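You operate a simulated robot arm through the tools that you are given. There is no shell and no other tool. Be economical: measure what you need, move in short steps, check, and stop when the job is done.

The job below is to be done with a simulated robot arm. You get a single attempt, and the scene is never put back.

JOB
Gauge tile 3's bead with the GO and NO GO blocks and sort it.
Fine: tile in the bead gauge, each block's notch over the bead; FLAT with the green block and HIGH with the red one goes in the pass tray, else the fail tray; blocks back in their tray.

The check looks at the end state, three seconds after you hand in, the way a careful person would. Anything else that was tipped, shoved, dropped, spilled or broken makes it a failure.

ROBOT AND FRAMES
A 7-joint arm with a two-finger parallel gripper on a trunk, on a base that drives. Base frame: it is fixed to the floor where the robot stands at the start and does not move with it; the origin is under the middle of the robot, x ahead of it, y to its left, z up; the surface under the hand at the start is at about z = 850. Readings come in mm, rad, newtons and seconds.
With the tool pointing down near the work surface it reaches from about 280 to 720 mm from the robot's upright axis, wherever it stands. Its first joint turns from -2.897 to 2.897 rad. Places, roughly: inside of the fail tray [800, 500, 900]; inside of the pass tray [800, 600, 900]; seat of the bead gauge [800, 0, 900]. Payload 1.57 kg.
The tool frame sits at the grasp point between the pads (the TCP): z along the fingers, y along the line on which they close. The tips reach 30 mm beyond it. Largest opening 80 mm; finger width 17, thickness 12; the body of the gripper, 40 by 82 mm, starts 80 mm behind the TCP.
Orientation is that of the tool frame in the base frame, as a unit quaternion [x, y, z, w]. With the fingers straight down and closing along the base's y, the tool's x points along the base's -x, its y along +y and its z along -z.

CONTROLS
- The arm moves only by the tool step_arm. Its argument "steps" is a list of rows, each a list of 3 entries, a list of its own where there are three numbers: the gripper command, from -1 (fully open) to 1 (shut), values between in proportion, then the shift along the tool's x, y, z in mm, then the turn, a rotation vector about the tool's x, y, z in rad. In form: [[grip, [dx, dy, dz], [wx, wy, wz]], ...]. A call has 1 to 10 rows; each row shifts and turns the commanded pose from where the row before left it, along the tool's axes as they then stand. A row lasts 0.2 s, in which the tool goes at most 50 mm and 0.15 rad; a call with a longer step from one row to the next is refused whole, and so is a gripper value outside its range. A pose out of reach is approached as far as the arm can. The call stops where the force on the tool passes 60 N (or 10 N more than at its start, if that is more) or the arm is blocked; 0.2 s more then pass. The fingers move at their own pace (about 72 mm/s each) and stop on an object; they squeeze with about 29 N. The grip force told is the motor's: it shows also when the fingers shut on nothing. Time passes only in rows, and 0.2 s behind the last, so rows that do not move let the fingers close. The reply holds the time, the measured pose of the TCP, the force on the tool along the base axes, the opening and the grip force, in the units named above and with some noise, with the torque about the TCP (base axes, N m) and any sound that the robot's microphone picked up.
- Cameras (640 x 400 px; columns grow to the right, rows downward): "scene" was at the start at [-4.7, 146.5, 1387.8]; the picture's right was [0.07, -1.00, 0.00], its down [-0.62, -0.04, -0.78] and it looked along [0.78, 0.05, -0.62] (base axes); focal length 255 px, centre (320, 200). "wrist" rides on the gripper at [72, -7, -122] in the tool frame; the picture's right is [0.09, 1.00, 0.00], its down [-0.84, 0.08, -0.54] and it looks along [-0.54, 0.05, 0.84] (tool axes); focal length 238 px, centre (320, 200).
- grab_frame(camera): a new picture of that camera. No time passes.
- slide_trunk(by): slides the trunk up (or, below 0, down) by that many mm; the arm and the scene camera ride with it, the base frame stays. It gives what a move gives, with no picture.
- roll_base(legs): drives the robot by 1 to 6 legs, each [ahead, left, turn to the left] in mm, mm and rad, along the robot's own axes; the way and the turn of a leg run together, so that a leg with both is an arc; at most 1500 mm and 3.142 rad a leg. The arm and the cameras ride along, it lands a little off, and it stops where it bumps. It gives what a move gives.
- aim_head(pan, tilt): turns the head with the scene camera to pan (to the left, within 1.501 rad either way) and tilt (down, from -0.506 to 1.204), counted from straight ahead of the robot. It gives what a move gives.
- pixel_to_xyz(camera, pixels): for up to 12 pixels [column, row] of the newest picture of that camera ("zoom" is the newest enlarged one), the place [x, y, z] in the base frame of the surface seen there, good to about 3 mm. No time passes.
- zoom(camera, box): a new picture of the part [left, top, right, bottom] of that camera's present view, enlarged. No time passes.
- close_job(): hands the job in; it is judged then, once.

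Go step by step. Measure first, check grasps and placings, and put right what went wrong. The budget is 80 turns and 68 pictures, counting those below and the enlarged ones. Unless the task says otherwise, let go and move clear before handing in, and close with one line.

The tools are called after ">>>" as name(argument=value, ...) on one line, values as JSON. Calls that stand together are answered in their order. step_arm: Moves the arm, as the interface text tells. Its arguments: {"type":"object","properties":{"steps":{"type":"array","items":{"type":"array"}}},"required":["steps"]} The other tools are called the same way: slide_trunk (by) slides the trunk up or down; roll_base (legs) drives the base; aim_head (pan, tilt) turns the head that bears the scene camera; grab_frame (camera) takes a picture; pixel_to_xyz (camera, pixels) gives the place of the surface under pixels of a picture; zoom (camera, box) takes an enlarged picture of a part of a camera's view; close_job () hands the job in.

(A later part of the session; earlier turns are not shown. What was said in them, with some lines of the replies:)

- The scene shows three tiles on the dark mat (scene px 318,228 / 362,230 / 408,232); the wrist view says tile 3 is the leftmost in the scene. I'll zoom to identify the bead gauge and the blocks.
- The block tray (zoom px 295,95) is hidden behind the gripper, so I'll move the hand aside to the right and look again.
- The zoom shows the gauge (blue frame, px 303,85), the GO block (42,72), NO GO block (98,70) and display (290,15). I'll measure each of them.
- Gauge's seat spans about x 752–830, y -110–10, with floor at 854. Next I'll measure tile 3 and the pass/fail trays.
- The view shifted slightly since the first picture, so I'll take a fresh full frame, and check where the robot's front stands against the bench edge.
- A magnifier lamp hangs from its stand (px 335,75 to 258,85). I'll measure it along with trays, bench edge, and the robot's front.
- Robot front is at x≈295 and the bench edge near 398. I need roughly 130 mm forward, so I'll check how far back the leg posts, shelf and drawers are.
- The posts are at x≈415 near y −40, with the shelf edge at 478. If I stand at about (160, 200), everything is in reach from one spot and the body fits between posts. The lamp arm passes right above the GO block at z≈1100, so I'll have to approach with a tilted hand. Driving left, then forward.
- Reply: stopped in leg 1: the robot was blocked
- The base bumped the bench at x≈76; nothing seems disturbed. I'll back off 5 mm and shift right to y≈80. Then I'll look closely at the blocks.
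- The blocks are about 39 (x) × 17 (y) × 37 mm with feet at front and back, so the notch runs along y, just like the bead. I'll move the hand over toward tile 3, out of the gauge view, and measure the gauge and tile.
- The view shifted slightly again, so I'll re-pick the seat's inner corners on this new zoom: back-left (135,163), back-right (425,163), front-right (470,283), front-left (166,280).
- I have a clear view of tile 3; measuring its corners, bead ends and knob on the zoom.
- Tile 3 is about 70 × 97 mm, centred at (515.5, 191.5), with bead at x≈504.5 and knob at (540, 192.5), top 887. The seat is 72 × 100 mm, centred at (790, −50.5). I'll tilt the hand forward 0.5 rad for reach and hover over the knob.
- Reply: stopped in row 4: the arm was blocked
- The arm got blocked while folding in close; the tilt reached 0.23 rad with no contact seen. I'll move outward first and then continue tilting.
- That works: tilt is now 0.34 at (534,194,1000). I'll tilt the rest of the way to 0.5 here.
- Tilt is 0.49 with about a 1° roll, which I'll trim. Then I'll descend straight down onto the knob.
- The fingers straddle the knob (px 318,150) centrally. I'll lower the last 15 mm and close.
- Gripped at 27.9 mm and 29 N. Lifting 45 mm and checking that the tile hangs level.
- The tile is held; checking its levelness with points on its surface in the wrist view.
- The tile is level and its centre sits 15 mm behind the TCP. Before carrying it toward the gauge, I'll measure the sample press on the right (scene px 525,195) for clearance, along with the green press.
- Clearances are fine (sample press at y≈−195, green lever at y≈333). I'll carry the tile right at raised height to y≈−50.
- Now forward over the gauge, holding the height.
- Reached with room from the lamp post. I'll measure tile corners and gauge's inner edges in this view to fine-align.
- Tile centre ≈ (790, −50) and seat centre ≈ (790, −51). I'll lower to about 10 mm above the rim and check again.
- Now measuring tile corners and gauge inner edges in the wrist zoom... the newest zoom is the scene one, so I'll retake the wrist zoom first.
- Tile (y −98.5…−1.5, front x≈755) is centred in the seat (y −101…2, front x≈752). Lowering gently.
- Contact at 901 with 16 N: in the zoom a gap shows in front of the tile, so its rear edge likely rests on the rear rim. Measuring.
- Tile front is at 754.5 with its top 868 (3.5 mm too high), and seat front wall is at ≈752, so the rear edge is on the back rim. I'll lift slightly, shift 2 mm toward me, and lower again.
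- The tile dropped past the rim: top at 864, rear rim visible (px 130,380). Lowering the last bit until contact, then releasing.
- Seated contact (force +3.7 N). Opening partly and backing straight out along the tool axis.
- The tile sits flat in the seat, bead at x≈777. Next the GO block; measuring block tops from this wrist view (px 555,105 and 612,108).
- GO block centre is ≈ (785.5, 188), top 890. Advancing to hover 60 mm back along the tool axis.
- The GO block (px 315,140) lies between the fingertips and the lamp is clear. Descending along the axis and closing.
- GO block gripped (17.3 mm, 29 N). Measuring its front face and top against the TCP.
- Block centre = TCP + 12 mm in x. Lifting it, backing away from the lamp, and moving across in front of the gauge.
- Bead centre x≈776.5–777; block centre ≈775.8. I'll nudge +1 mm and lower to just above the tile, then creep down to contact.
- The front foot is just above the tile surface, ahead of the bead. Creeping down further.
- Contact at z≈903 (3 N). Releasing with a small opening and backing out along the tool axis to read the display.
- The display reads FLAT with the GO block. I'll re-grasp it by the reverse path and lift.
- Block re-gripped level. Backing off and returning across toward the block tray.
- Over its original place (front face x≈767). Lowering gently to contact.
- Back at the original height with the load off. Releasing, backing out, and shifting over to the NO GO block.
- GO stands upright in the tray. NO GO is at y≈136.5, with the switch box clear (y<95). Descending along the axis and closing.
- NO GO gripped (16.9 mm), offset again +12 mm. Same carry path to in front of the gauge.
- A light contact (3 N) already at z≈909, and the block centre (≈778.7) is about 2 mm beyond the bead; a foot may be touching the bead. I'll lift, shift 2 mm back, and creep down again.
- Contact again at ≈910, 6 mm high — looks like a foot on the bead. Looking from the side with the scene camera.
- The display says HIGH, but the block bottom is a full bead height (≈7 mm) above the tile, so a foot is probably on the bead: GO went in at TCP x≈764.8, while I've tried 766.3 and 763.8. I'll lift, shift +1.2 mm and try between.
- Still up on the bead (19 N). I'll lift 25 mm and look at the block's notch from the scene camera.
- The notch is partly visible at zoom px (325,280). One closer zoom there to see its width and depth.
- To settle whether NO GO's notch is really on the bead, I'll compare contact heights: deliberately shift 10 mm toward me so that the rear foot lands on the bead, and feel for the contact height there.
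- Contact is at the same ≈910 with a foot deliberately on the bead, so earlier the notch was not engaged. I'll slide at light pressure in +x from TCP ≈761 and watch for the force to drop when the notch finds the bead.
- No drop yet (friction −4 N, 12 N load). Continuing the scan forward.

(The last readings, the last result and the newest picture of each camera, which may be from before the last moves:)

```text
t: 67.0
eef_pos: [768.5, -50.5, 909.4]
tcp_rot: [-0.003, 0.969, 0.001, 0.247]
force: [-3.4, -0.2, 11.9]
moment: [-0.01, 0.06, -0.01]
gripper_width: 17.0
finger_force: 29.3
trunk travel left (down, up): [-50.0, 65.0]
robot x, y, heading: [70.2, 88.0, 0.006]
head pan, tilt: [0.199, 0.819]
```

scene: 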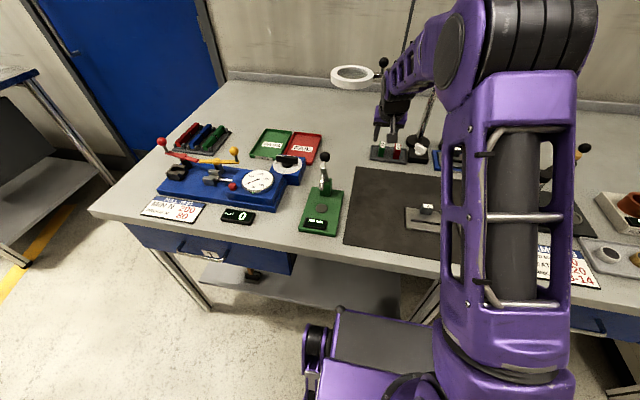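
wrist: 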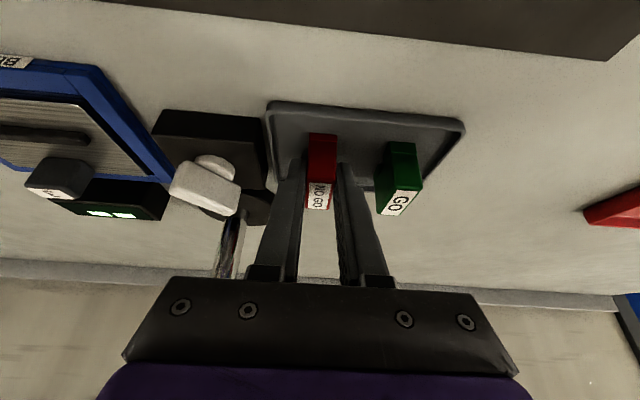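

The slide showed only a slight catch near TCP x≈764–766 and no real drop. I need to see the NO GO block's notch itself: lifting, backing off, and yawing the block about 0.6 rad so its side faces the scene camera.

>>> step_arm(steps=[[1, [-10.8, 0, -19.8], [0, 0, 0]], [1, [-10.8, 0, -19.8], [0, 0, 0]], [1, [-10.8, 0, -19.8], [0, 0, 0]], [1, [37, 0, -20], [0, 0, 0]], [1, [37, 0, -20], [0, 0, 0]], [1, [37, 0, -20], [0, 0, 0]]])

>>> step_arm(steps=[[1, [0, 0, 0], [-0.067, 0, -0.123]], [1, [0, 0, 0], [-0.067, 0, -0.123]], [1, [0, 0, 0], [-0.067, 0, -0.123]], [1, [0, 0, 0], [-0.067, 0, -0.123]], [1, [0, 0, 0], [-0.067, 0, -0.123]], [1, [0, 0, 0], [0, 0, 0]]])

>>> grab_frame(camera="scene")

```text
t: 68.3
eef_pos: [643.7, -49.7, 975.0]
tcp_rot: [-0.002, 0.969, 0.001, 0.246]
force: [0.7, -0.3, -0.4]
moment: [-0.02, -0.01, 0.03]
gripper_width: 16.8
finger_force: 28.7
trunk travel left (down, up): [-50.0, 65.0]
robot x, y, heading: [68.0, 92.9, 0.003]
head pan, tilt: [0.199, 0.819]
```

```text
t: 69.8
eef_pos: [642.7, -50.4, 977.0]
tcp_rot: [-0.336, 0.909, 0.086, 0.231]
force: [-0.2, 0.0, -1.4]
moment: [0.0, -0.01, 0.01]
gripper_width: 17.0
finger_force: 29.0
trunk travel left (down, up): [-50.0, 65.0]
robot x, y, heading: [68.7, 88.8, 0.003]
head pan, tilt: [0.199, 0.819]
```

```text
11 pictures are left
```

scene: 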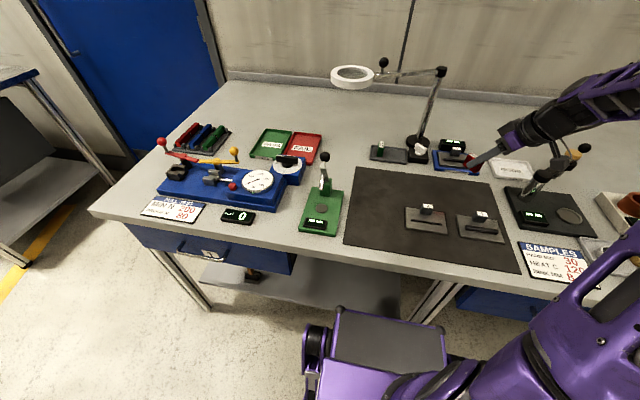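

The block is at px ≈(473,163). Zooming on it.

>>> zoom(camera="scene", box=[456, 145, 496, 170])

```text
16.00 times, centred on (476, 158) of scene
```

zoom: 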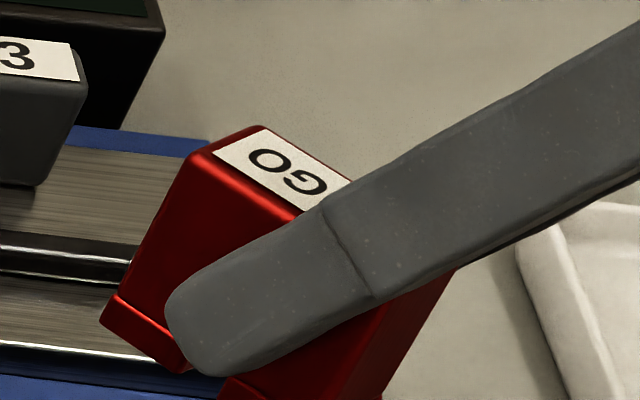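

The zoom shows feet at both ends and a narrow notch (~6–7 mm) near the middle, so the fit is tight and my 0.9 mm scan could have skipped past it (the catch was at TCP ≈764–767). I'll turn back, return to just above the bead at TCP x≈765, and scan finely.

>>> step_arm(steps=[[1, [0, 0, 0], [0.067, 0, 0.123]], [1, [0, 0, 0], [0.067, 0, 0.123]], [1, [0, 0, 0], [0.067, 0, 0.123]], [1, [0, 0, 0], [0.067, 0, 0.123]], [1, [0, 0, 0], [0.067, 0, 0.123]], [1, [-37, 0, 20], [0, 0, 0]], [1, [-37, 0, 20], [0, 0, 0]], [1, [-33.9, 0, 18.3], [0, 0, 0]], [1, [10.8, 0, 19.8], [0, 0, 0]], [1, [10.8, 0, 19.8], [0, 0, 0]]])

>>> step_arm(steps=[[1, [9.1, 0, 16.7], [0, 0, 0]], [1, [0, 0, 0], [0, 0, 0]], [1, [0, 0, 0], [0, 0, 0]]])

```text
t: 72.0
eef_pos: [766.0, -49.9, 931.5]
tcp_rot: [-0.002, 0.969, 0.0, 0.247]
force: [0.0, -0.4, 0.0]
moment: [-0.01, -0.02, -0.03]
gripper_width: 16.9
finger_force: 29.5
trunk travel left (down, up): [-50.0, 65.0]
robot x, y, heading: [66.9, 89.9, 0.007]
head pan, tilt: [0.199, 0.819]
```

```text
t: 72.8
eef_pos: [766.7, -50.5, 912.5]
tcp_rot: [-0.003, 0.969, 0.002, 0.246]
force: [-0.5, -0.4, -0.7]
moment: [-0.01, 0.0, -0.03]
gripper_width: 17.1
finger_force: 28.8
trunk travel left (down, up): [-50.0, 65.0]
robot x, y, heading: [70.6, 84.3, 0.004]
head pan, tilt: [0.199, 0.819]
```

>>> step_arm(steps=[[1, [0.8, 0, 1.4], [0, 0, 0]], [1, [0.7, 0, 1.2], [0, 0, 0]], [1, [0, 0, 0], [0, 0, 0]]])

>>> step_arm(steps=[[1, [-0.26, 0, 0.14], [0, 0, 0]], [1, [-0.26, 0, 0.14], [0, 0, 0]], [1, [0, 0, 0], [0, 0, 0]]])

>>> step_arm(steps=[[1, [-0.26, 0, 0.14], [0, 0, 0]], [1, [-0.26, 0, 0.14], [0, 0, 0]], [1, [0, 0, 0], [0, 0, 0]]])

```text
t: 73.5
eef_pos: [764.6, -49.9, 909.8]
tcp_rot: [-0.002, 0.969, 0.0, 0.247]
force: [-0.6, -0.4, 2.0]
moment: [-0.01, -0.03, 0.02]
gripper_width: 17.0
finger_force: 29.2
trunk travel left (down, up): [-50.0, 65.0]
robot x, y, heading: [69.4, 87.5, 0.004]
head pan, tilt: [0.199, 0.819]
```

```text
t: 74.3
eef_pos: [767.1, -49.1, 908.4]
tcp_rot: [-0.002, 0.969, 0.0, 0.246]
force: [-1.2, 0.2, 3.9]
moment: [-0.03, 0.01, 0.03]
gripper_width: 16.8
finger_force: 29.1
trunk travel left (down, up): [-50.0, 65.0]
robot x, y, heading: [68.2, 86.9, -0.0]
head pan, tilt: [0.199, 0.819]
```

```text
t: 75.2
eef_pos: [766.9, -49.6, 909.8]
tcp_rot: [-0.002, 0.969, 0.001, 0.247]
force: [-1.6, -0.8, 5.7]
moment: [-0.03, 0.02, 0.01]
gripper_width: 16.9
finger_force: 29.2
trunk travel left (down, up): [-50.0, 65.0]
robot x, y, heading: [70.9, 90.6, 0.002]
head pan, tilt: [0.199, 0.819]
```

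The moments tell which foot carries: at TCP <765 contact is at the bead's rear edge (x≈781), now at its front edge (≈774), so the notch is between. Scanning back in 0.2 mm steps at light load.

>>> step_arm(steps=[[1, [0.0, 0, -0.25], [0, 0, 0]], [1, [0.18, 0, -0.1], [0, 0, 0]], [1, [0.18, 0, -0.1], [0, 0, 0]], [1, [0, 0, 0], [0, 0, 0]]])

>>> step_arm(steps=[[1, [0.18, 0, -0.1], [0, 0, 0]], [1, [0.18, 0, -0.1], [0, 0, 0]], [1, [0, 0, 0], [0, 0, 0]]])

>>> step_arm(steps=[[1, [0.18, 0, -0.1], [0, 0, 0]], [1, [0.18, 0, -0.1], [0, 0, 0]], [1, [0, 0, 0], [0, 0, 0]]])

>>> step_arm(steps=[[1, [0.18, 0, -0.1], [0, 0, 0]], [1, [0.18, 0, -0.1], [0, 0, 0]], [1, [0, 0, 0], [0, 0, 0]]])

>>> step_arm(steps=[[1, [0.18, 0, -0.1], [0, 0, 0]], [1, [0.18, 0, -0.1], [0, 0, 0]], [1, [0, 0, 0], [0, 0, 0]]])

```text
t: 76.2
eef_pos: [766.6, -49.9, 908.9]
tcp_rot: [-0.002, 0.969, 0.002, 0.247]
force: [1.8, 0.3, 4.3]
moment: [-0.01, -0.14, 0.0]
gripper_width: 17.0
finger_force: 28.6
trunk travel left (down, up): [-50.0, 65.0]
robot x, y, heading: [70.3, 86.2, -0.0]
head pan, tilt: [0.199, 0.819]
```

```text
t: 77.0
eef_pos: [766.6, -49.9, 908.6]
tcp_rot: [-0.003, 0.969, 0.002, 0.246]
force: [2.2, 0.4, 3.9]
moment: [0.0, -0.13, 0.04]
gripper_width: 16.8
finger_force: 29.0
trunk travel left (down, up): [-50.0, 65.0]
robot x, y, heading: [70.8, 88.7, 0.002]
head pan, tilt: [0.199, 0.819]
```

```text
t: 77.8
eef_pos: [766.0, -49.1, 910.3]
tcp_rot: [-0.003, 0.969, 0.001, 0.247]
force: [0.9, 0.5, 5.4]
moment: [0.0, -0.14, 0.02]
gripper_width: 16.9
finger_force: 28.5
trunk travel left (down, up): [-50.0, 65.0]
robot x, y, heading: [68.2, 89.2, 0.004]
head pan, tilt: [0.199, 0.819]
```

```text
t: 78.5
eef_pos: [764.1, -49.2, 909.1]
tcp_rot: [-0.003, 0.969, 0.001, 0.247]
force: [1.7, -0.4, 5.0]
moment: [-0.04, -0.18, 0.02]
gripper_width: 17.1
finger_force: 29.4
trunk travel left (down, up): [-50.0, 65.0]
robot x, y, heading: [68.8, 89.1, 0.001]
head pan, tilt: [0.199, 0.819]
```

```text
t: 79.3
eef_pos: [764.5, -48.8, 910.8]
tcp_rot: [-0.002, 0.969, 0.0, 0.246]
force: [2.0, -0.8, 3.9]
moment: [-0.04, -0.18, 0.0]
gripper_width: 16.8
finger_force: 28.6
trunk travel left (down, up): [-50.0, 65.0]
robot x, y, heading: [69.1, 90.7, 0.003]
head pan, tilt: [0.199, 0.819]
```

No drop yet. I'll take a close wrist zoom in this state to check the block's yaw against the bead and its x offset.

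>>> zoom(camera="wrist", box=[276, 120, 372, 180])

>>> pixel_to_xyz(camera="zoom", pixels=[[240, 60], [300, 60], [240, 100], [300, 100], [240, 150], [300, 150], [60, 140], [120, 145], [420, 165], [500, 170], [60, 180], [420, 200]])

```text
6.67 times, centred on (324, 150) of wrist
```

zoom: 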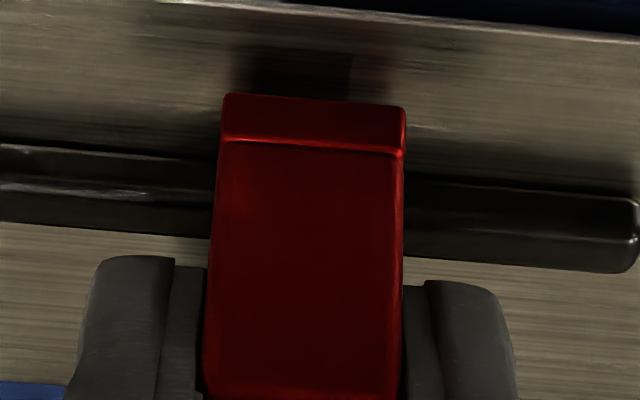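

```text
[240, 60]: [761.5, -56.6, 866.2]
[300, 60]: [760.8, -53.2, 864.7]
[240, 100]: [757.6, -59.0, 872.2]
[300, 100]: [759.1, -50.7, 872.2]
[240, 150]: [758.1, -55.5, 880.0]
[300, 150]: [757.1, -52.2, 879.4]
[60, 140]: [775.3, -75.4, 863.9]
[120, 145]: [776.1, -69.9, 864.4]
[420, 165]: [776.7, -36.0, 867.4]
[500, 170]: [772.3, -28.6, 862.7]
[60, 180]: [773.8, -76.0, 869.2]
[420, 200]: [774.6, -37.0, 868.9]
```

Block yaw matches the bead. The moments (support jumps from the bead's rear edge to its front edge around TCP 765.4, with no drop) mean the NO GO notch (≈5–6 mm) is narrower than the bead. It's a width gauge, so resting HIGH on the bead is its true result. I'll centre the notch on the bead with light contact and read the display.

>>> step_arm(steps=[[1, [-0.4, 0, 0.22], [0, 0, 0]], [1, [-0.4, 0, 0.22], [0, 0, 0]], [1, [0, 0, 0], [0, 0, 0]], [1, [0, 0, 0], [0, 0, 0]]])

>>> zoom(camera="scene", box=[428, 132, 484, 167])

```text
t: 80.3
eef_pos: [765.4, -49.9, 909.8]
tcp_rot: [-0.003, 0.969, 0.002, 0.246]
force: [-3.5, 0.4, 3.6]
moment: [-0.03, 0.07, -0.03]
gripper_width: 17.1
finger_force: 29.0
trunk travel left (down, up): [-50.0, 65.0]
robot x, y, heading: [70.4, 82.6, 0.004]
head pan, tilt: [0.199, 0.819]
```

```text
11.43 times, centred on (456, 150) of scene
```

zoom: 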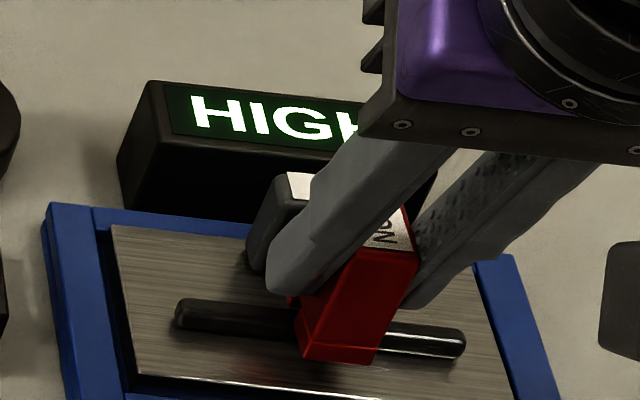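

HIGH with NO GO centred on the bead, GO was FLAT, so tile 3 passes. Returning the NO GO block: lift, back off, and cross to y≈136.5.

>>> step_arm(steps=[[1, [-10.8, 0, -19.8], [0, 0, 0]], [1, [-10.8, 0, -19.8], [0, 0, 0]], [1, [-10.8, 0, -19.8], [0, 0, 0]], [1, [33.3, 0, -18.2], [0, 0, 0]], [1, [33.3, 0, -18.2], [0, 0, 0]], [1, [33.3, 0, -18.2], [0, 0, 0]], [1, [0, 46.6, 0], [0, 0, 0]], [1, [0, 46.6, 0], [0, 0, 0]], [1, [0, 46.6, 0], [0, 0, 0]], [1, [0, 46.6, 0], [0, 0, 0]]])

>>> step_arm(steps=[[1, [0, 0, 0], [0, 0, 0]]])

```text
t: 82.5
eef_pos: [650.4, 136.8, 978.1]
tcp_rot: [-0.002, 0.969, 0.002, 0.246]
force: [0.4, 0.3, -0.7]
moment: [0.04, -0.01, 0.03]
gripper_width: 17.1
finger_force: 28.5
trunk travel left (down, up): [-50.0, 65.0]
robot x, y, heading: [71.1, 89.9, 0.001]
head pan, tilt: [0.199, 0.819]
```

```text
t: 83.0
eef_pos: [651.5, 137.6, 978.2]
tcp_rot: [-0.003, 0.969, 0.001, 0.246]
force: [0.1, -0.7, -1.5]
moment: [-0.03, 0.0, 0.01]
gripper_width: 16.7
finger_force: 29.3
trunk travel left (down, up): [-50.0, 65.0]
robot x, y, heading: [69.5, 88.1, 0.003]
head pan, tilt: [0.199, 0.819]
```

>>> step_arm(steps=[[1, [-37.1, -0.3, 20.2], [0, 0, 0]], [1, [-37.1, -0.3, 20.2], [0, 0, 0]], [1, [0, 0, 40], [0, 0, 0]], [1, [0, 0, 40], [0, 0, 0]], [1, [0, 0, 0], [0, 0, 0]]])

>>> grab_frame(camera="wrist")

>>> pixel_to_xyz(camera="wrist", pixels=[[320, 145], [320, 165], [400, 150], [400, 165], [280, 120], [345, 125]])

```text
t: 84.2
eef_pos: [775.8, 134.5, 906.7]
tcp_rot: [-0.003, 0.969, 0.001, 0.247]
force: [-0.3, -0.2, 0.7]
moment: [0.02, 0.05, 0.01]
gripper_width: 17.3
finger_force: 28.5
trunk travel left (down, up): [-50.0, 65.0]
robot x, y, heading: [68.5, 91.3, -0.001]
head pan, tilt: [0.199, 0.819]
```

```text
7 pictures are left
```

wrist: 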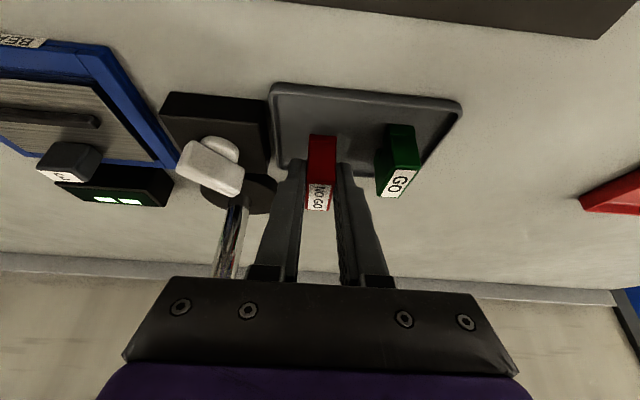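

```text
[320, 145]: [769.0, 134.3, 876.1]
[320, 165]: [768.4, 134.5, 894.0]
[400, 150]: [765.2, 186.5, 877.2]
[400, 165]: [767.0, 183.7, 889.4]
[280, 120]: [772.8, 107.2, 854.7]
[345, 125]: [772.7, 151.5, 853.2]
```

Over its original place, next to GO. Lowering to the tray floor.

>>> step_arm(steps=[[1, [3.1, 0, 5.7], [0, 0, 0]], [1, [1.9, 0, 3.5], [0, 0, 0]], [1, [0.7, 0, 1.3], [0, 0, 0]], [1, [0.5, 0, 0.9], [0, 0, 0]], [1, [0, 0, 0], [0, 0, 0]]])

>>> step_arm(steps=[[1, [0.5, 0, 0.9], [0, 0, 0]], [1, [0.3, 0, 0.6], [0, 0, 0]], [1, [0, 0, 0], [0, 0, 0]]])

```text
t: 85.3
eef_pos: [775.2, 135.4, 894.0]
tcp_rot: [-0.002, 0.969, 0.001, 0.247]
force: [-0.1, 0.1, -0.3]
moment: [-0.02, 0.0, 0.01]
gripper_width: 17.0
finger_force: 29.3
trunk travel left (down, up): [-50.0, 65.0]
robot x, y, heading: [69.5, 86.6, 0.007]
head pan, tilt: [0.199, 0.819]
```

```text
t: 86.2
eef_pos: [774.0, 136.9, 891.8]
tcp_rot: [-0.004, 0.969, 0.001, 0.248]
force: [1.2, -0.6, 1.0]
moment: [-0.03, -0.06, 0.01]
gripper_width: 16.8
finger_force: 28.9
trunk travel left (down, up): [-50.0, 65.0]
robot x, y, heading: [69.0, 90.5, 0.005]
head pan, tilt: [0.199, 0.819]
```

On the floor (force up, z≈892). Releasing, backing out and going back to the gauge for the tile.

>>> step_arm(steps=[[0.35, [0, 0, 0], [0, 0, 0]], [0.35, [0, 0, 0], [0, 0, 0]], [0.35, [0, 0, -15], [0, 0, 0]], [0.35, [0, 0, -35], [0, 0, 0]], [0.35, [0, 0, -35], [0, 0, 0]], [0.35, [38, 0, -20.8], [0, 0, 0]], [0.35, [38, 0, -20.8], [0, 0, 0]], [0.35, [0, 0, 0], [0, 0, 0]]])

>>> step_arm(steps=[[-0.2, [0, -46.6, 0], [0, 0, 0]], [-0.2, [0, -46.6, 0], [0, 0, 0]], [-0.2, [0, -46.6, 0], [0, 0, 0]], [-0.2, [0, -46.6, 0], [0, 0, 0]], [-0.2, [0, 0, 0], [0, 0, 0]]])

>>> zoom(camera="scene", box=[340, 120, 500, 220])

```text
t: 88.0
eef_pos: [646.1, 135.3, 968.1]
tcp_rot: [-0.003, 0.969, 0.001, 0.246]
force: [0.1, 0.0, 0.4]
moment: [0.01, 0.01, 0.01]
gripper_width: 26.0
finger_force: 0.1
trunk travel left (down, up): [-50.0, 65.0]
robot x, y, heading: [68.1, 89.8, 0.004]
head pan, tilt: [0.199, 0.819]
```

```text
t: 89.2
eef_pos: [647.7, -51.7, 967.4]
tcp_rot: [-0.003, 0.969, 0.001, 0.246]
force: [0.1, 0.3, 0.3]
moment: [-0.02, -0.03, -0.02]
gripper_width: 48.0
finger_force: 0.0
trunk travel left (down, up): [-50.0, 65.0]
robot x, y, heading: [69.7, 89.2, 0.006]
head pan, tilt: [0.199, 0.819]
```

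```text
4.00 times, centred on (420, 170) of scene
```

zoom: 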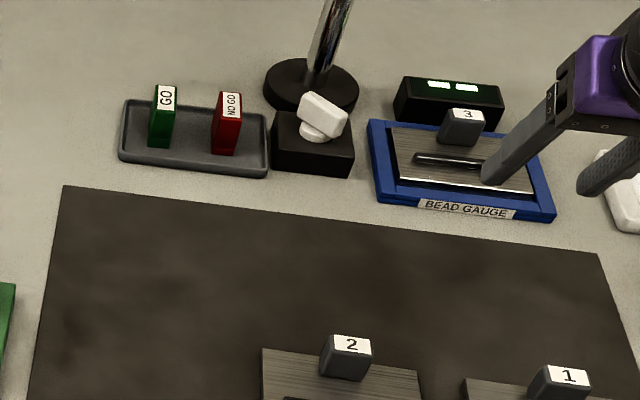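

Both blocks stand in their tray. Now approaching the tile's knob with the earlier retreat path reversed.

>>> step_arm(steps=[[-0.2, [-42.6, 0.3, 20.8], [0, 0, 0]], [-0.2, [-42.6, 0.3, 20.8], [0, 0, 0]], [-0.2, [-42.6, 0.3, 20.8], [0, 0, 0]], [-0.2, [15, 0, 30], [0, 0, 0]], [-0.2, [0, 0, 0], [0, 0, 0]], [-0.2, [0, 0, 0], [0, 0, 0]]])

>>> grab_frame(camera="wrist")

>>> pixel_to_xyz(camera="wrist", pixels=[[320, 135], [320, 160], [318, 150]])

```text
t: 90.5
eef_pos: [790.0, -52.1, 940.8]
tcp_rot: [-0.003, 0.969, 0.001, 0.246]
force: [-0.3, 0.3, -0.6]
moment: [0.02, 0.03, 0.0]
gripper_width: 48.1
finger_force: 0.0
trunk travel left (down, up): [-50.0, 65.0]
robot x, y, heading: [66.9, 89.7, 0.001]
head pan, tilt: [0.199, 0.819]
```

```text
5 pictures are left
```

wrist: 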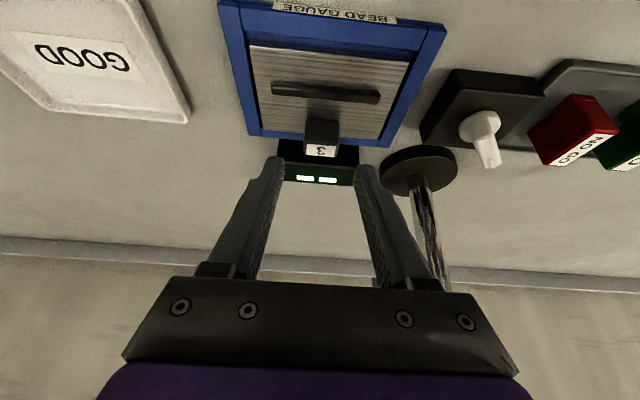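

```text
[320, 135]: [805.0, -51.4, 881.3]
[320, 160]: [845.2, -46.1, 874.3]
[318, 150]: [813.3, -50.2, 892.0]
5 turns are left
```

The knob (px 320,135; y≈−50) lies between the fingers. I have few turns left, so I'll batch: grasp the tile, lift, back out, raise above the press lever height, shift left, then view the trays.

>>> step_arm(steps=[[-0.2, [4.8, 0.7, 22.2], [0, 0, 0]], [-0.2, [4.8, 0.7, 22.2], [0, 0, 0]], [-0.2, [0, 0, 0], [0, 0, 0]], [0.5, [0, 0, 0], [0, 0, 0]], [1, [0, 0, 0], [0, 0, 0]], [1, [0, 0, 0], [0, 0, 0]], [1, [0, 0, 0], [0, 0, 0]], [1, [-8, 0, -14.6], [0, 0, 0]], [1, [-12.5, 0, -22.8], [0, 0, 0]], [1, [-13, 0, -24], [0, 0, 0]]])

>>> step_arm(steps=[[1, [35.6, 0, -19.4], [0, 0, 0]], [1, [35.6, 0, -19.4], [0, 0, 0]], [1, [35.6, 0, -19.4], [0, 0, 0]], [1, [35.6, 0, -19.4], [0, 0, 0]], [1, [35.6, 0, -19.4], [0, 0, 0]], [1, [-15.6, 0, -28.5], [0, 0, 0]], [1, [-15.6, 0, -28.5], [0, 0, 0]], [1, [-15.6, 0, -28.5], [0, 0, 0]], [1, [-15.6, 0, -28.5], [0, 0, 0]], [1, [0, 0, 0], [0, 0, 0]]])

>>> step_arm(steps=[[1, [0, 42.6, 0], [0, 0, 0]], [1, [0, 42.6, 0], [0, 0, 0]], [1, [0, 42.6, 0], [0, 0, 0]], [1, [0, 42.6, 0], [0, 0, 0]], [1, [0, 42.6, 0], [0, 0, 0]], [1, [0, 0, 0], [0, 0, 0]]])

>>> zoom(camera="scene", box=[230, 115, 342, 185])

```text
t: 92.8
eef_pos: [802.3, -46.4, 966.9]
tcp_rot: [-0.002, 0.969, 0.001, 0.246]
force: [-0.5, -0.7, -3.3]
moment: [0.01, -0.04, -0.02]
gripper_width: 27.7
finger_force: 28.7
trunk travel left (down, up): [-50.0, 65.0]
robot x, y, heading: [70.3, 89.1, 0.007]
head pan, tilt: [0.199, 0.819]
```

```text
t: 95.0
eef_pos: [601.4, -50.5, 1097.5]
tcp_rot: [-0.003, 0.969, 0.002, 0.247]
force: [-1.0, 0.0, -2.6]
moment: [0.02, -0.04, -0.05]
gripper_width: 27.4
finger_force: 28.7
trunk travel left (down, up): [-50.0, 65.0]
robot x, y, heading: [71.1, 88.7, 0.005]
head pan, tilt: [0.199, 0.819]
```

```text
t: 96.3
eef_pos: [602.3, 163.1, 1097.4]
tcp_rot: [-0.003, 0.97, 0.001, 0.245]
force: [0.6, -0.2, -3.2]
moment: [0.0, 0.0, 0.01]
gripper_width: 27.5
finger_force: 29.1
trunk travel left (down, up): [-50.0, 65.0]
robot x, y, heading: [68.7, 88.2, 0.001]
head pan, tilt: [0.199, 0.819]
```

```text
5.71 times, centred on (286, 150) of scene
4 turns are left
```

zoom: 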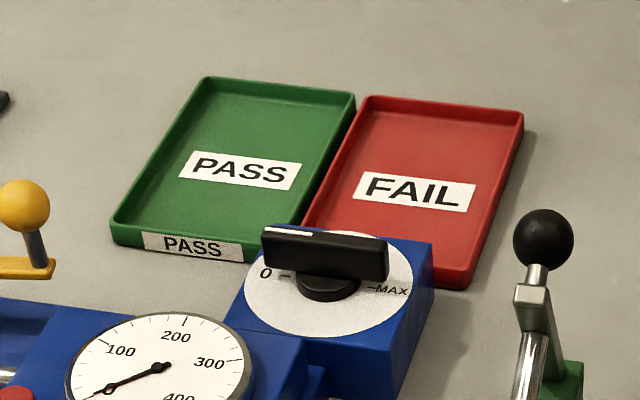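

The tile is held. The PASS tray's inner corners are at zoom px (212,88), (343,103), (125,222), (285,240). I'll measure those, then drive back a bit, 400 mm left, and forward again, and take a wrist view.

>>> pixel_to_xyz(camera="zoom", pixels=[[214, 92], [336, 108], [132, 222], [280, 235], [240, 170], [200, 82], [350, 97], [116, 232], [325, 255], [385, 255], [270, 130], [22, 205]])

>>> roll_base(legs=[[-40, 0, 0], [0, 400, 0], [38, 0, 0]])

>>> step_arm(steps=[[1, [0, 0, 0], [0, 0, 0]], [1, [0, 0, 0], [0, 0, 0]]])

>>> grab_frame(camera="wrist")

```text
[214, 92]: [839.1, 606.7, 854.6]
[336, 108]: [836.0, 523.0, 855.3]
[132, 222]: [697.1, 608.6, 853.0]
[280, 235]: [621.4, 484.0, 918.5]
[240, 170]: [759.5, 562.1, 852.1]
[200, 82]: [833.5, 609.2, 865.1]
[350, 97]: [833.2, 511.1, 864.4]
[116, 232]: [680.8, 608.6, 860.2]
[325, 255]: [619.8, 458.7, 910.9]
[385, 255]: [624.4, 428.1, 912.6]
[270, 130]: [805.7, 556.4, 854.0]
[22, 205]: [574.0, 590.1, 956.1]
```

```text
t: 101.7
eef_pos: [596.4, 561.8, 1097.2]
tcp_rot: [-0.001, 0.969, 0.0, 0.246]
force: [0.5, 0.0, -3.2]
moment: [-0.03, -0.07, 0.03]
gripper_width: 27.5
finger_force: 29.3
trunk travel left (down, up): [-50.0, 65.0]
robot x, y, heading: [66.2, 485.1, -0.003]
head pan, tilt: [0.199, 0.819]
```

```text
t: 102.3
eef_pos: [596.9, 562.2, 1097.5]
tcp_rot: [-0.003, 0.969, 0.0, 0.246]
force: [-0.2, 0.4, -2.9]
moment: [-0.01, -0.02, -0.02]
gripper_width: 27.5
finger_force: 28.9
trunk travel left (down, up): [-50.0, 65.0]
robot x, y, heading: [64.1, 489.2, 0.004]
head pan, tilt: [0.199, 0.819]
```

```text
3 pictures are left
3 turns are left
```

wrist: 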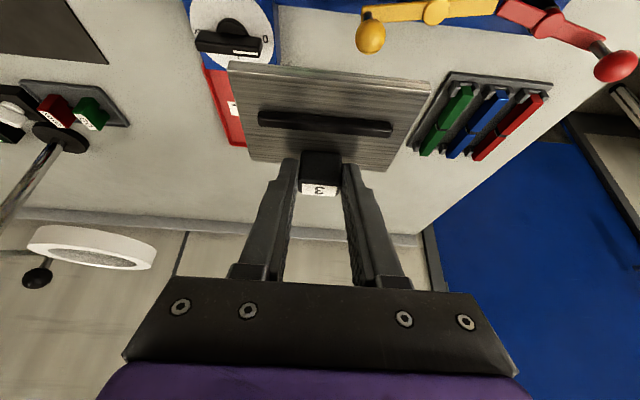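

Tile hangs level, but the PASS tray's inside (y≈512–609) is only about as wide as the tile's 97 mm, while it's 150 mm long, so the tile must go in turned 90°. The tilted grip can't turn it within reach. I'll set the tile on the empty mat spot, re-grip it with a vertical tool, raise it, turn it 90° and bring it over the tray.

>>> step_arm(steps=[[1, [0, -41.9, 0], [0, 0, 0]], [1, [0, -41.9, 0], [0, 0, 0]], [1, [0, -41.9, 0], [0, 0, 0]], [1, [0, -41.9, 0], [0, 0, 0]], [1, [0, -41.9, 0], [0, 0, 0]], [1, [0, -41.9, 0], [0, 0, 0]], [1, [0, -41.9, 0], [0, 0, 0]], [1, [0, -41.9, 0], [0, 0, 0]], [1, [0, -41.9, 0], [0, 0, 0]], [1, [0, 0, 0], [0, 0, 0]]])

>>> step_arm(steps=[[1, [19.2, 0, 35.1], [0, 0, 0]], [1, [19.2, 0, 35.1], [0, 0, 0]], [1, [19.2, 0, 35.1], [0, 0, 0]], [1, [19.2, 0, 35.1], [0, 0, 0]], [1, [9.1, 0, 16.7], [0, 0, 0]], [1, [9.1, 0, 16.7], [0, 0, 0]], [1, [1.9, 0, 3.5], [0, 0, 0]], [1, [1.0, 0, 1.75], [0, 0, 0]], [1, [0, 0, 0], [0, 0, 0]]])

>>> step_arm(steps=[[-0.2, [0, 0, 0], [0, 0, 0]], [-0.2, [0, 0, 0], [0, 0, 0]], [-0.2, [0, 0, -30], [0, 0, 0]], [-0.2, [0, 0, -30], [0, 0, 0]], [-0.2, [0, 0, 0], [0, 0.1243, 0]], [-0.2, [0, 0, 0], [0, 0.1243, 0]], [-0.2, [0, 0, 0], [0, 0.1243, 0]], [-0.2, [0, 0, 0], [0, 0.1243, 0]], [-0.2, [0, 0, 0], [0, 0, 0]]])

>>> step_arm(steps=[[-0.2, [-37.7, 0, 0], [0, 0, 0]], [-0.2, [0, 0, 0], [0, 0, 0]], [-0.2, [0, 0, 26], [0, 0, 0]], [-0.2, [0, 0, 26], [0, 0, 0]], [-0.2, [0, 0, 0], [0, 0, 0]], [0.5, [0, 0, 0], [0, 0, 0]], [1, [0, 0, 0], [0, 0, 0]], [1, [0, 0, 0], [0, 0, 0]], [1, [0, 0, 0], [0, 0, 0]]])

>>> step_arm(steps=[[1, [0, 0, -44], [0, 0, 0]], [1, [0, 0, -44], [0, 0, 0]], [1, [0, 0, -44], [0, 0, 0]], [1, [0, 0, -44], [0, 0, 0]], [1, [0, 0, -44], [0, 0, 0]], [1, [40, 0, 0], [0, 0, 0]], [1, [0, 0, 0], [0, 0, 0]]])

>>> step_arm(steps=[[1, [0, 43.9, 0], [0, 0, 0]], [1, [0, 43.9, 0], [0, 0, 0]], [1, [0, 43.9, 0], [0, 0, 0]], [1, [0, 43.9, 0], [0, 0, 0]], [1, [0, 43.9, 0], [0, 0, 0]], [1, [0, 43.9, 0], [0, 0, 0]], [1, [0, 43.9, 0], [0, 0, 0]], [1, [0, 43.9, 0], [0, 0, 0]], [1, [0, 0, 0], [0, 0, 0]]])

>>> step_arm(steps=[[1, [0, 0, 0], [0, 0, 0.1428]], [1, [0, 0, 0], [0, 0, 0.1428]], [1, [0, 0, 0], [0, 0, 0.1428]], [1, [0, 0, 0], [0, 0, 0.1428]], [1, [0, 0, 0], [0, 0, 0.1428]], [1, [0, 0, 0], [0, 0, 0.1428]]])

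>>> step_arm(steps=[[1, [0, 0, 0], [0, 0, 0.1428]], [1, [0, 0, 0], [0, 0, 0.1428]], [1, [0, 0, 0], [0, 0, 0.1428]], [1, [0, 0, 0], [0, 0, 0.1428]], [1, [0, 0, 0], [0, 0, 0.1428]], [1, [0, 0, 0], [0, 0, 0]]])

>>> step_arm(steps=[[1, [0, 44.75, 0], [0, 0, 0]], [1, [0, 44.75, 0], [0, 0, 0]], [1, [0, 44.75, 0], [0, 0, 0]], [1, [0, 44.75, 0], [0, 0, 0]], [1, [0, 0, 0], [0, 0, 0]]])

>>> grab_frame(camera="wrist")

>>> grab_frame(camera="scene")

```text
t: 104.5
eef_pos: [598.4, 184.5, 1095.7]
tcp_rot: [-0.003, 0.969, 0.002, 0.246]
force: [0.4, -0.7, -3.5]
moment: [0.03, -0.03, -0.02]
gripper_width: 27.7
finger_force: 28.5
trunk travel left (down, up): [-50.0, 65.0]
robot x, y, heading: [67.3, 485.6, 0.004]
head pan, tilt: [0.199, 0.819]
```

```text
t: 106.5
eef_pos: [598.1, 184.6, 893.6]
tcp_rot: [-0.003, 0.969, 0.001, 0.247]
force: [1.1, 0.0, 2.7]
moment: [-0.04, 0.23, 0.02]
gripper_width: 27.4
finger_force: 28.7
trunk travel left (down, up): [-50.0, 65.0]
robot x, y, heading: [68.8, 484.6, 0.004]
head pan, tilt: [0.199, 0.819]
```

```text
t: 108.5
eef_pos: [569.1, 184.8, 945.6]
tcp_rot: [-0.002, 1.0, 0.0, -0.001]
force: [-0.3, 0.4, 0.1]
moment: [0.01, -0.04, 0.01]
gripper_width: 48.1
finger_force: 0.1
trunk travel left (down, up): [-50.0, 65.0]
robot x, y, heading: [68.4, 489.3, -0.0]
head pan, tilt: [0.199, 0.819]
```

```text
t: 110.5
eef_pos: [606.3, 184.9, 892.6]
tcp_rot: [-0.002, 1.0, 0.001, -0.001]
force: [0.5, -0.2, 0.0]
moment: [-0.11, -0.06, -0.06]
gripper_width: 27.7
finger_force: 28.8
trunk travel left (down, up): [-50.0, 65.0]
robot x, y, heading: [69.7, 488.6, -0.004]
head pan, tilt: [0.199, 0.819]
```

```text
t: 112.1
eef_pos: [566.6, 186.1, 1113.8]
tcp_rot: [-0.002, 1.0, -0.001, 0.0]
force: [0.2, -0.6, -3.2]
moment: [0.01, -0.09, 0.03]
gripper_width: 27.7
finger_force: 29.2
trunk travel left (down, up): [-50.0, 65.0]
robot x, y, heading: [65.9, 487.9, 0.009]
head pan, tilt: [0.199, 0.819]
```

```text
t: 114.1
eef_pos: [564.9, 536.4, 1112.4]
tcp_rot: [-0.003, 1.0, 0.0, 0.0]
force: [-0.3, 0.0, -3.1]
moment: [0.0, -0.05, -0.01]
gripper_width: 27.7
finger_force: 28.7
trunk travel left (down, up): [-50.0, 65.0]
robot x, y, heading: [67.9, 487.5, 0.005]
head pan, tilt: [0.199, 0.819]
```

```text
t: 115.5
eef_pos: [565.4, 536.3, 1112.9]
tcp_rot: [0.414, 0.91, 0.0, -0.001]
force: [-0.7, -0.1, -2.8]
moment: [-0.06, -0.05, 0.04]
gripper_width: 27.8
finger_force: 29.3
trunk travel left (down, up): [-50.0, 65.0]
robot x, y, heading: [67.7, 484.7, 0.003]
head pan, tilt: [0.199, 0.819]
```

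```text
t: 116.9
eef_pos: [564.7, 536.0, 1113.4]
tcp_rot: [0.705, 0.709, 0.0, -0.001]
force: [0.3, -0.1, -3.5]
moment: [-0.07, 0.01, 0.03]
gripper_width: 27.6
finger_force: 28.4
trunk travel left (down, up): [-50.0, 65.0]
robot x, y, heading: [64.3, 484.9, 0.002]
head pan, tilt: [0.199, 0.819]
```

```text
t: 118.1
eef_pos: [732.5, 537.6, 1109.4]
tcp_rot: [0.705, 0.709, -0.002, -0.001]
force: [0.1, -0.6, -3.8]
moment: [-0.04, 0.04, 0.02]
gripper_width: 27.6
finger_force: 29.4
out of reach, approached as far as the arm can: row 4
trunk travel left (down, up): [-50.0, 65.0]
robot x, y, heading: [68.6, 489.1, 0.002]
head pan, tilt: [0.199, 0.819]
```

```text
2 pictures are left
```

wrist: 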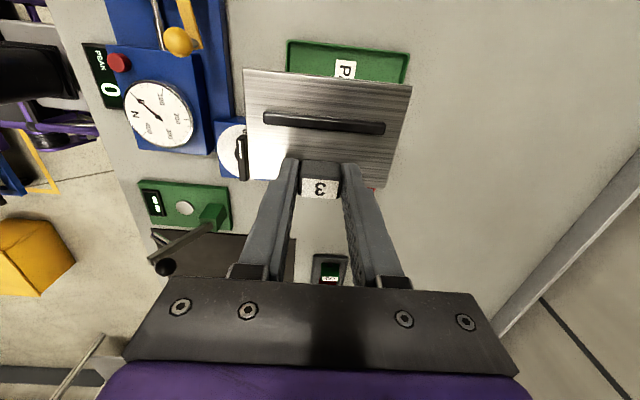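

```text
1 pictures are left
2 turns are left
```

scene: 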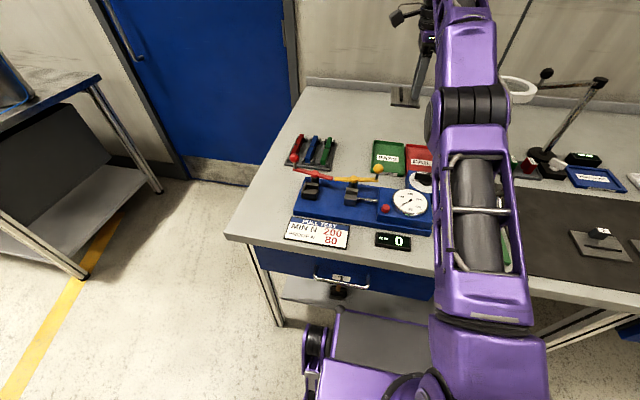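

The tile is re-gripped, turned 90° and over the PASS tray (TCP 732–744, 537, tile centre y≈561 against tray centre 560.5). I'll descend, shift 11 mm further in for clearance from the front rim, set it down, release, rise and take the last picture.

>>> step_arm(steps=[[1, [0, 0, 44], [0, 0, 0]], [1, [0, 0, 44], [0, 0, 0]], [1, [0, 0, 44], [0, 0, 0]], [1, [0, 11, 0], [0, 0, 0]], [1, [0, 0, 0], [0, 0, 0]], [1, [0, 0, 40], [0, 0, 0]], [1, [0, 0, 30], [0, 0, 0]], [1, [0, 0, 10], [0, 0, 0]], [1, [0, 0, 4], [0, 0, 0]], [1, [0, 0, 2], [0, 0, 0]]])

>>> step_arm(steps=[[1, [0, 0, 0], [0, 0, 0]], [0.2, [0, 0, 0], [0, 0, 0]], [-0.2, [0, 0, 0], [0, 0, 0]], [-0.2, [0, 0, 0], [0, 0, 0]], [-0.2, [0, 0, -20], [0, 0, 0]], [-0.2, [0, 0, -40], [0, 0, 0]], [-0.2, [0, 0, -40], [0, 0, 0]], [-0.2, [0, -20, -30], [0, 0, 0]], [-0.2, [0, 0, 0], [0, 0, 0]]])

>>> grab_frame(camera="wrist")

>>> pixel_to_xyz(camera="wrist", pixels=[[320, 100], [290, 80], [350, 80], [320, 60], [320, 130]])

```text
t: 120.3
eef_pos: [743.6, 537.2, 894.1]
tcp_rot: [0.704, 0.71, -0.001, 0.001]
force: [-0.2, -0.2, -2.2]
moment: [-0.05, 0.03, -0.04]
gripper_width: 27.7
finger_force: 28.9
trunk travel left (down, up): [-50.0, 65.0]
robot x, y, heading: [67.8, 482.9, 0.001]
head pan, tilt: [0.199, 0.819]
```

```text
t: 122.3
eef_pos: [723.3, 539.0, 1024.1]
tcp_rot: [0.705, 0.709, 0.0, 0.0]
force: [-0.6, 0.3, 0.1]
moment: [0.01, -0.01, -0.01]
gripper_width: 48.0
finger_force: 0.1
trunk travel left (down, up): [-50.0, 65.0]
robot x, y, heading: [68.3, 486.5, 0.002]
head pan, tilt: [0.199, 0.819]
```

```text
0 pictures are left
```

wrist: 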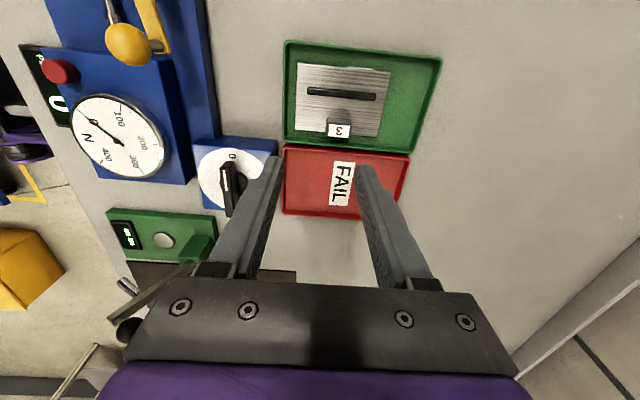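

```text
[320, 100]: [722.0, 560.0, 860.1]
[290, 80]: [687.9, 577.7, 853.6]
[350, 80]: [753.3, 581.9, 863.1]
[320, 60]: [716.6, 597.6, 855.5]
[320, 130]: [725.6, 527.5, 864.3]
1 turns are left
```

The last picture shows tile 3 lying flat inside the PASS tray (px 340,100), with its top at z≈860–864. The hand is open and clear, and both blocks are back in their tray, so I'm handing in.

>>> close_job()

```text
The job is handed in.
```

Tile 3 gauged FLAT with the GO block and HIGH with the NO GO block, so it is in the pass tray. Both blocks are back in their tray. I held the NO GO block on the bead with the gripper while reading HIGH, rather than letting go of it. I judged its notch too narrow for the bead, since sliding it across never made it drop in. I also set the tile down briefly on the mat to turn it 90° for the tray, and early on the base bumped the bench once; I saw nothing disturbed.
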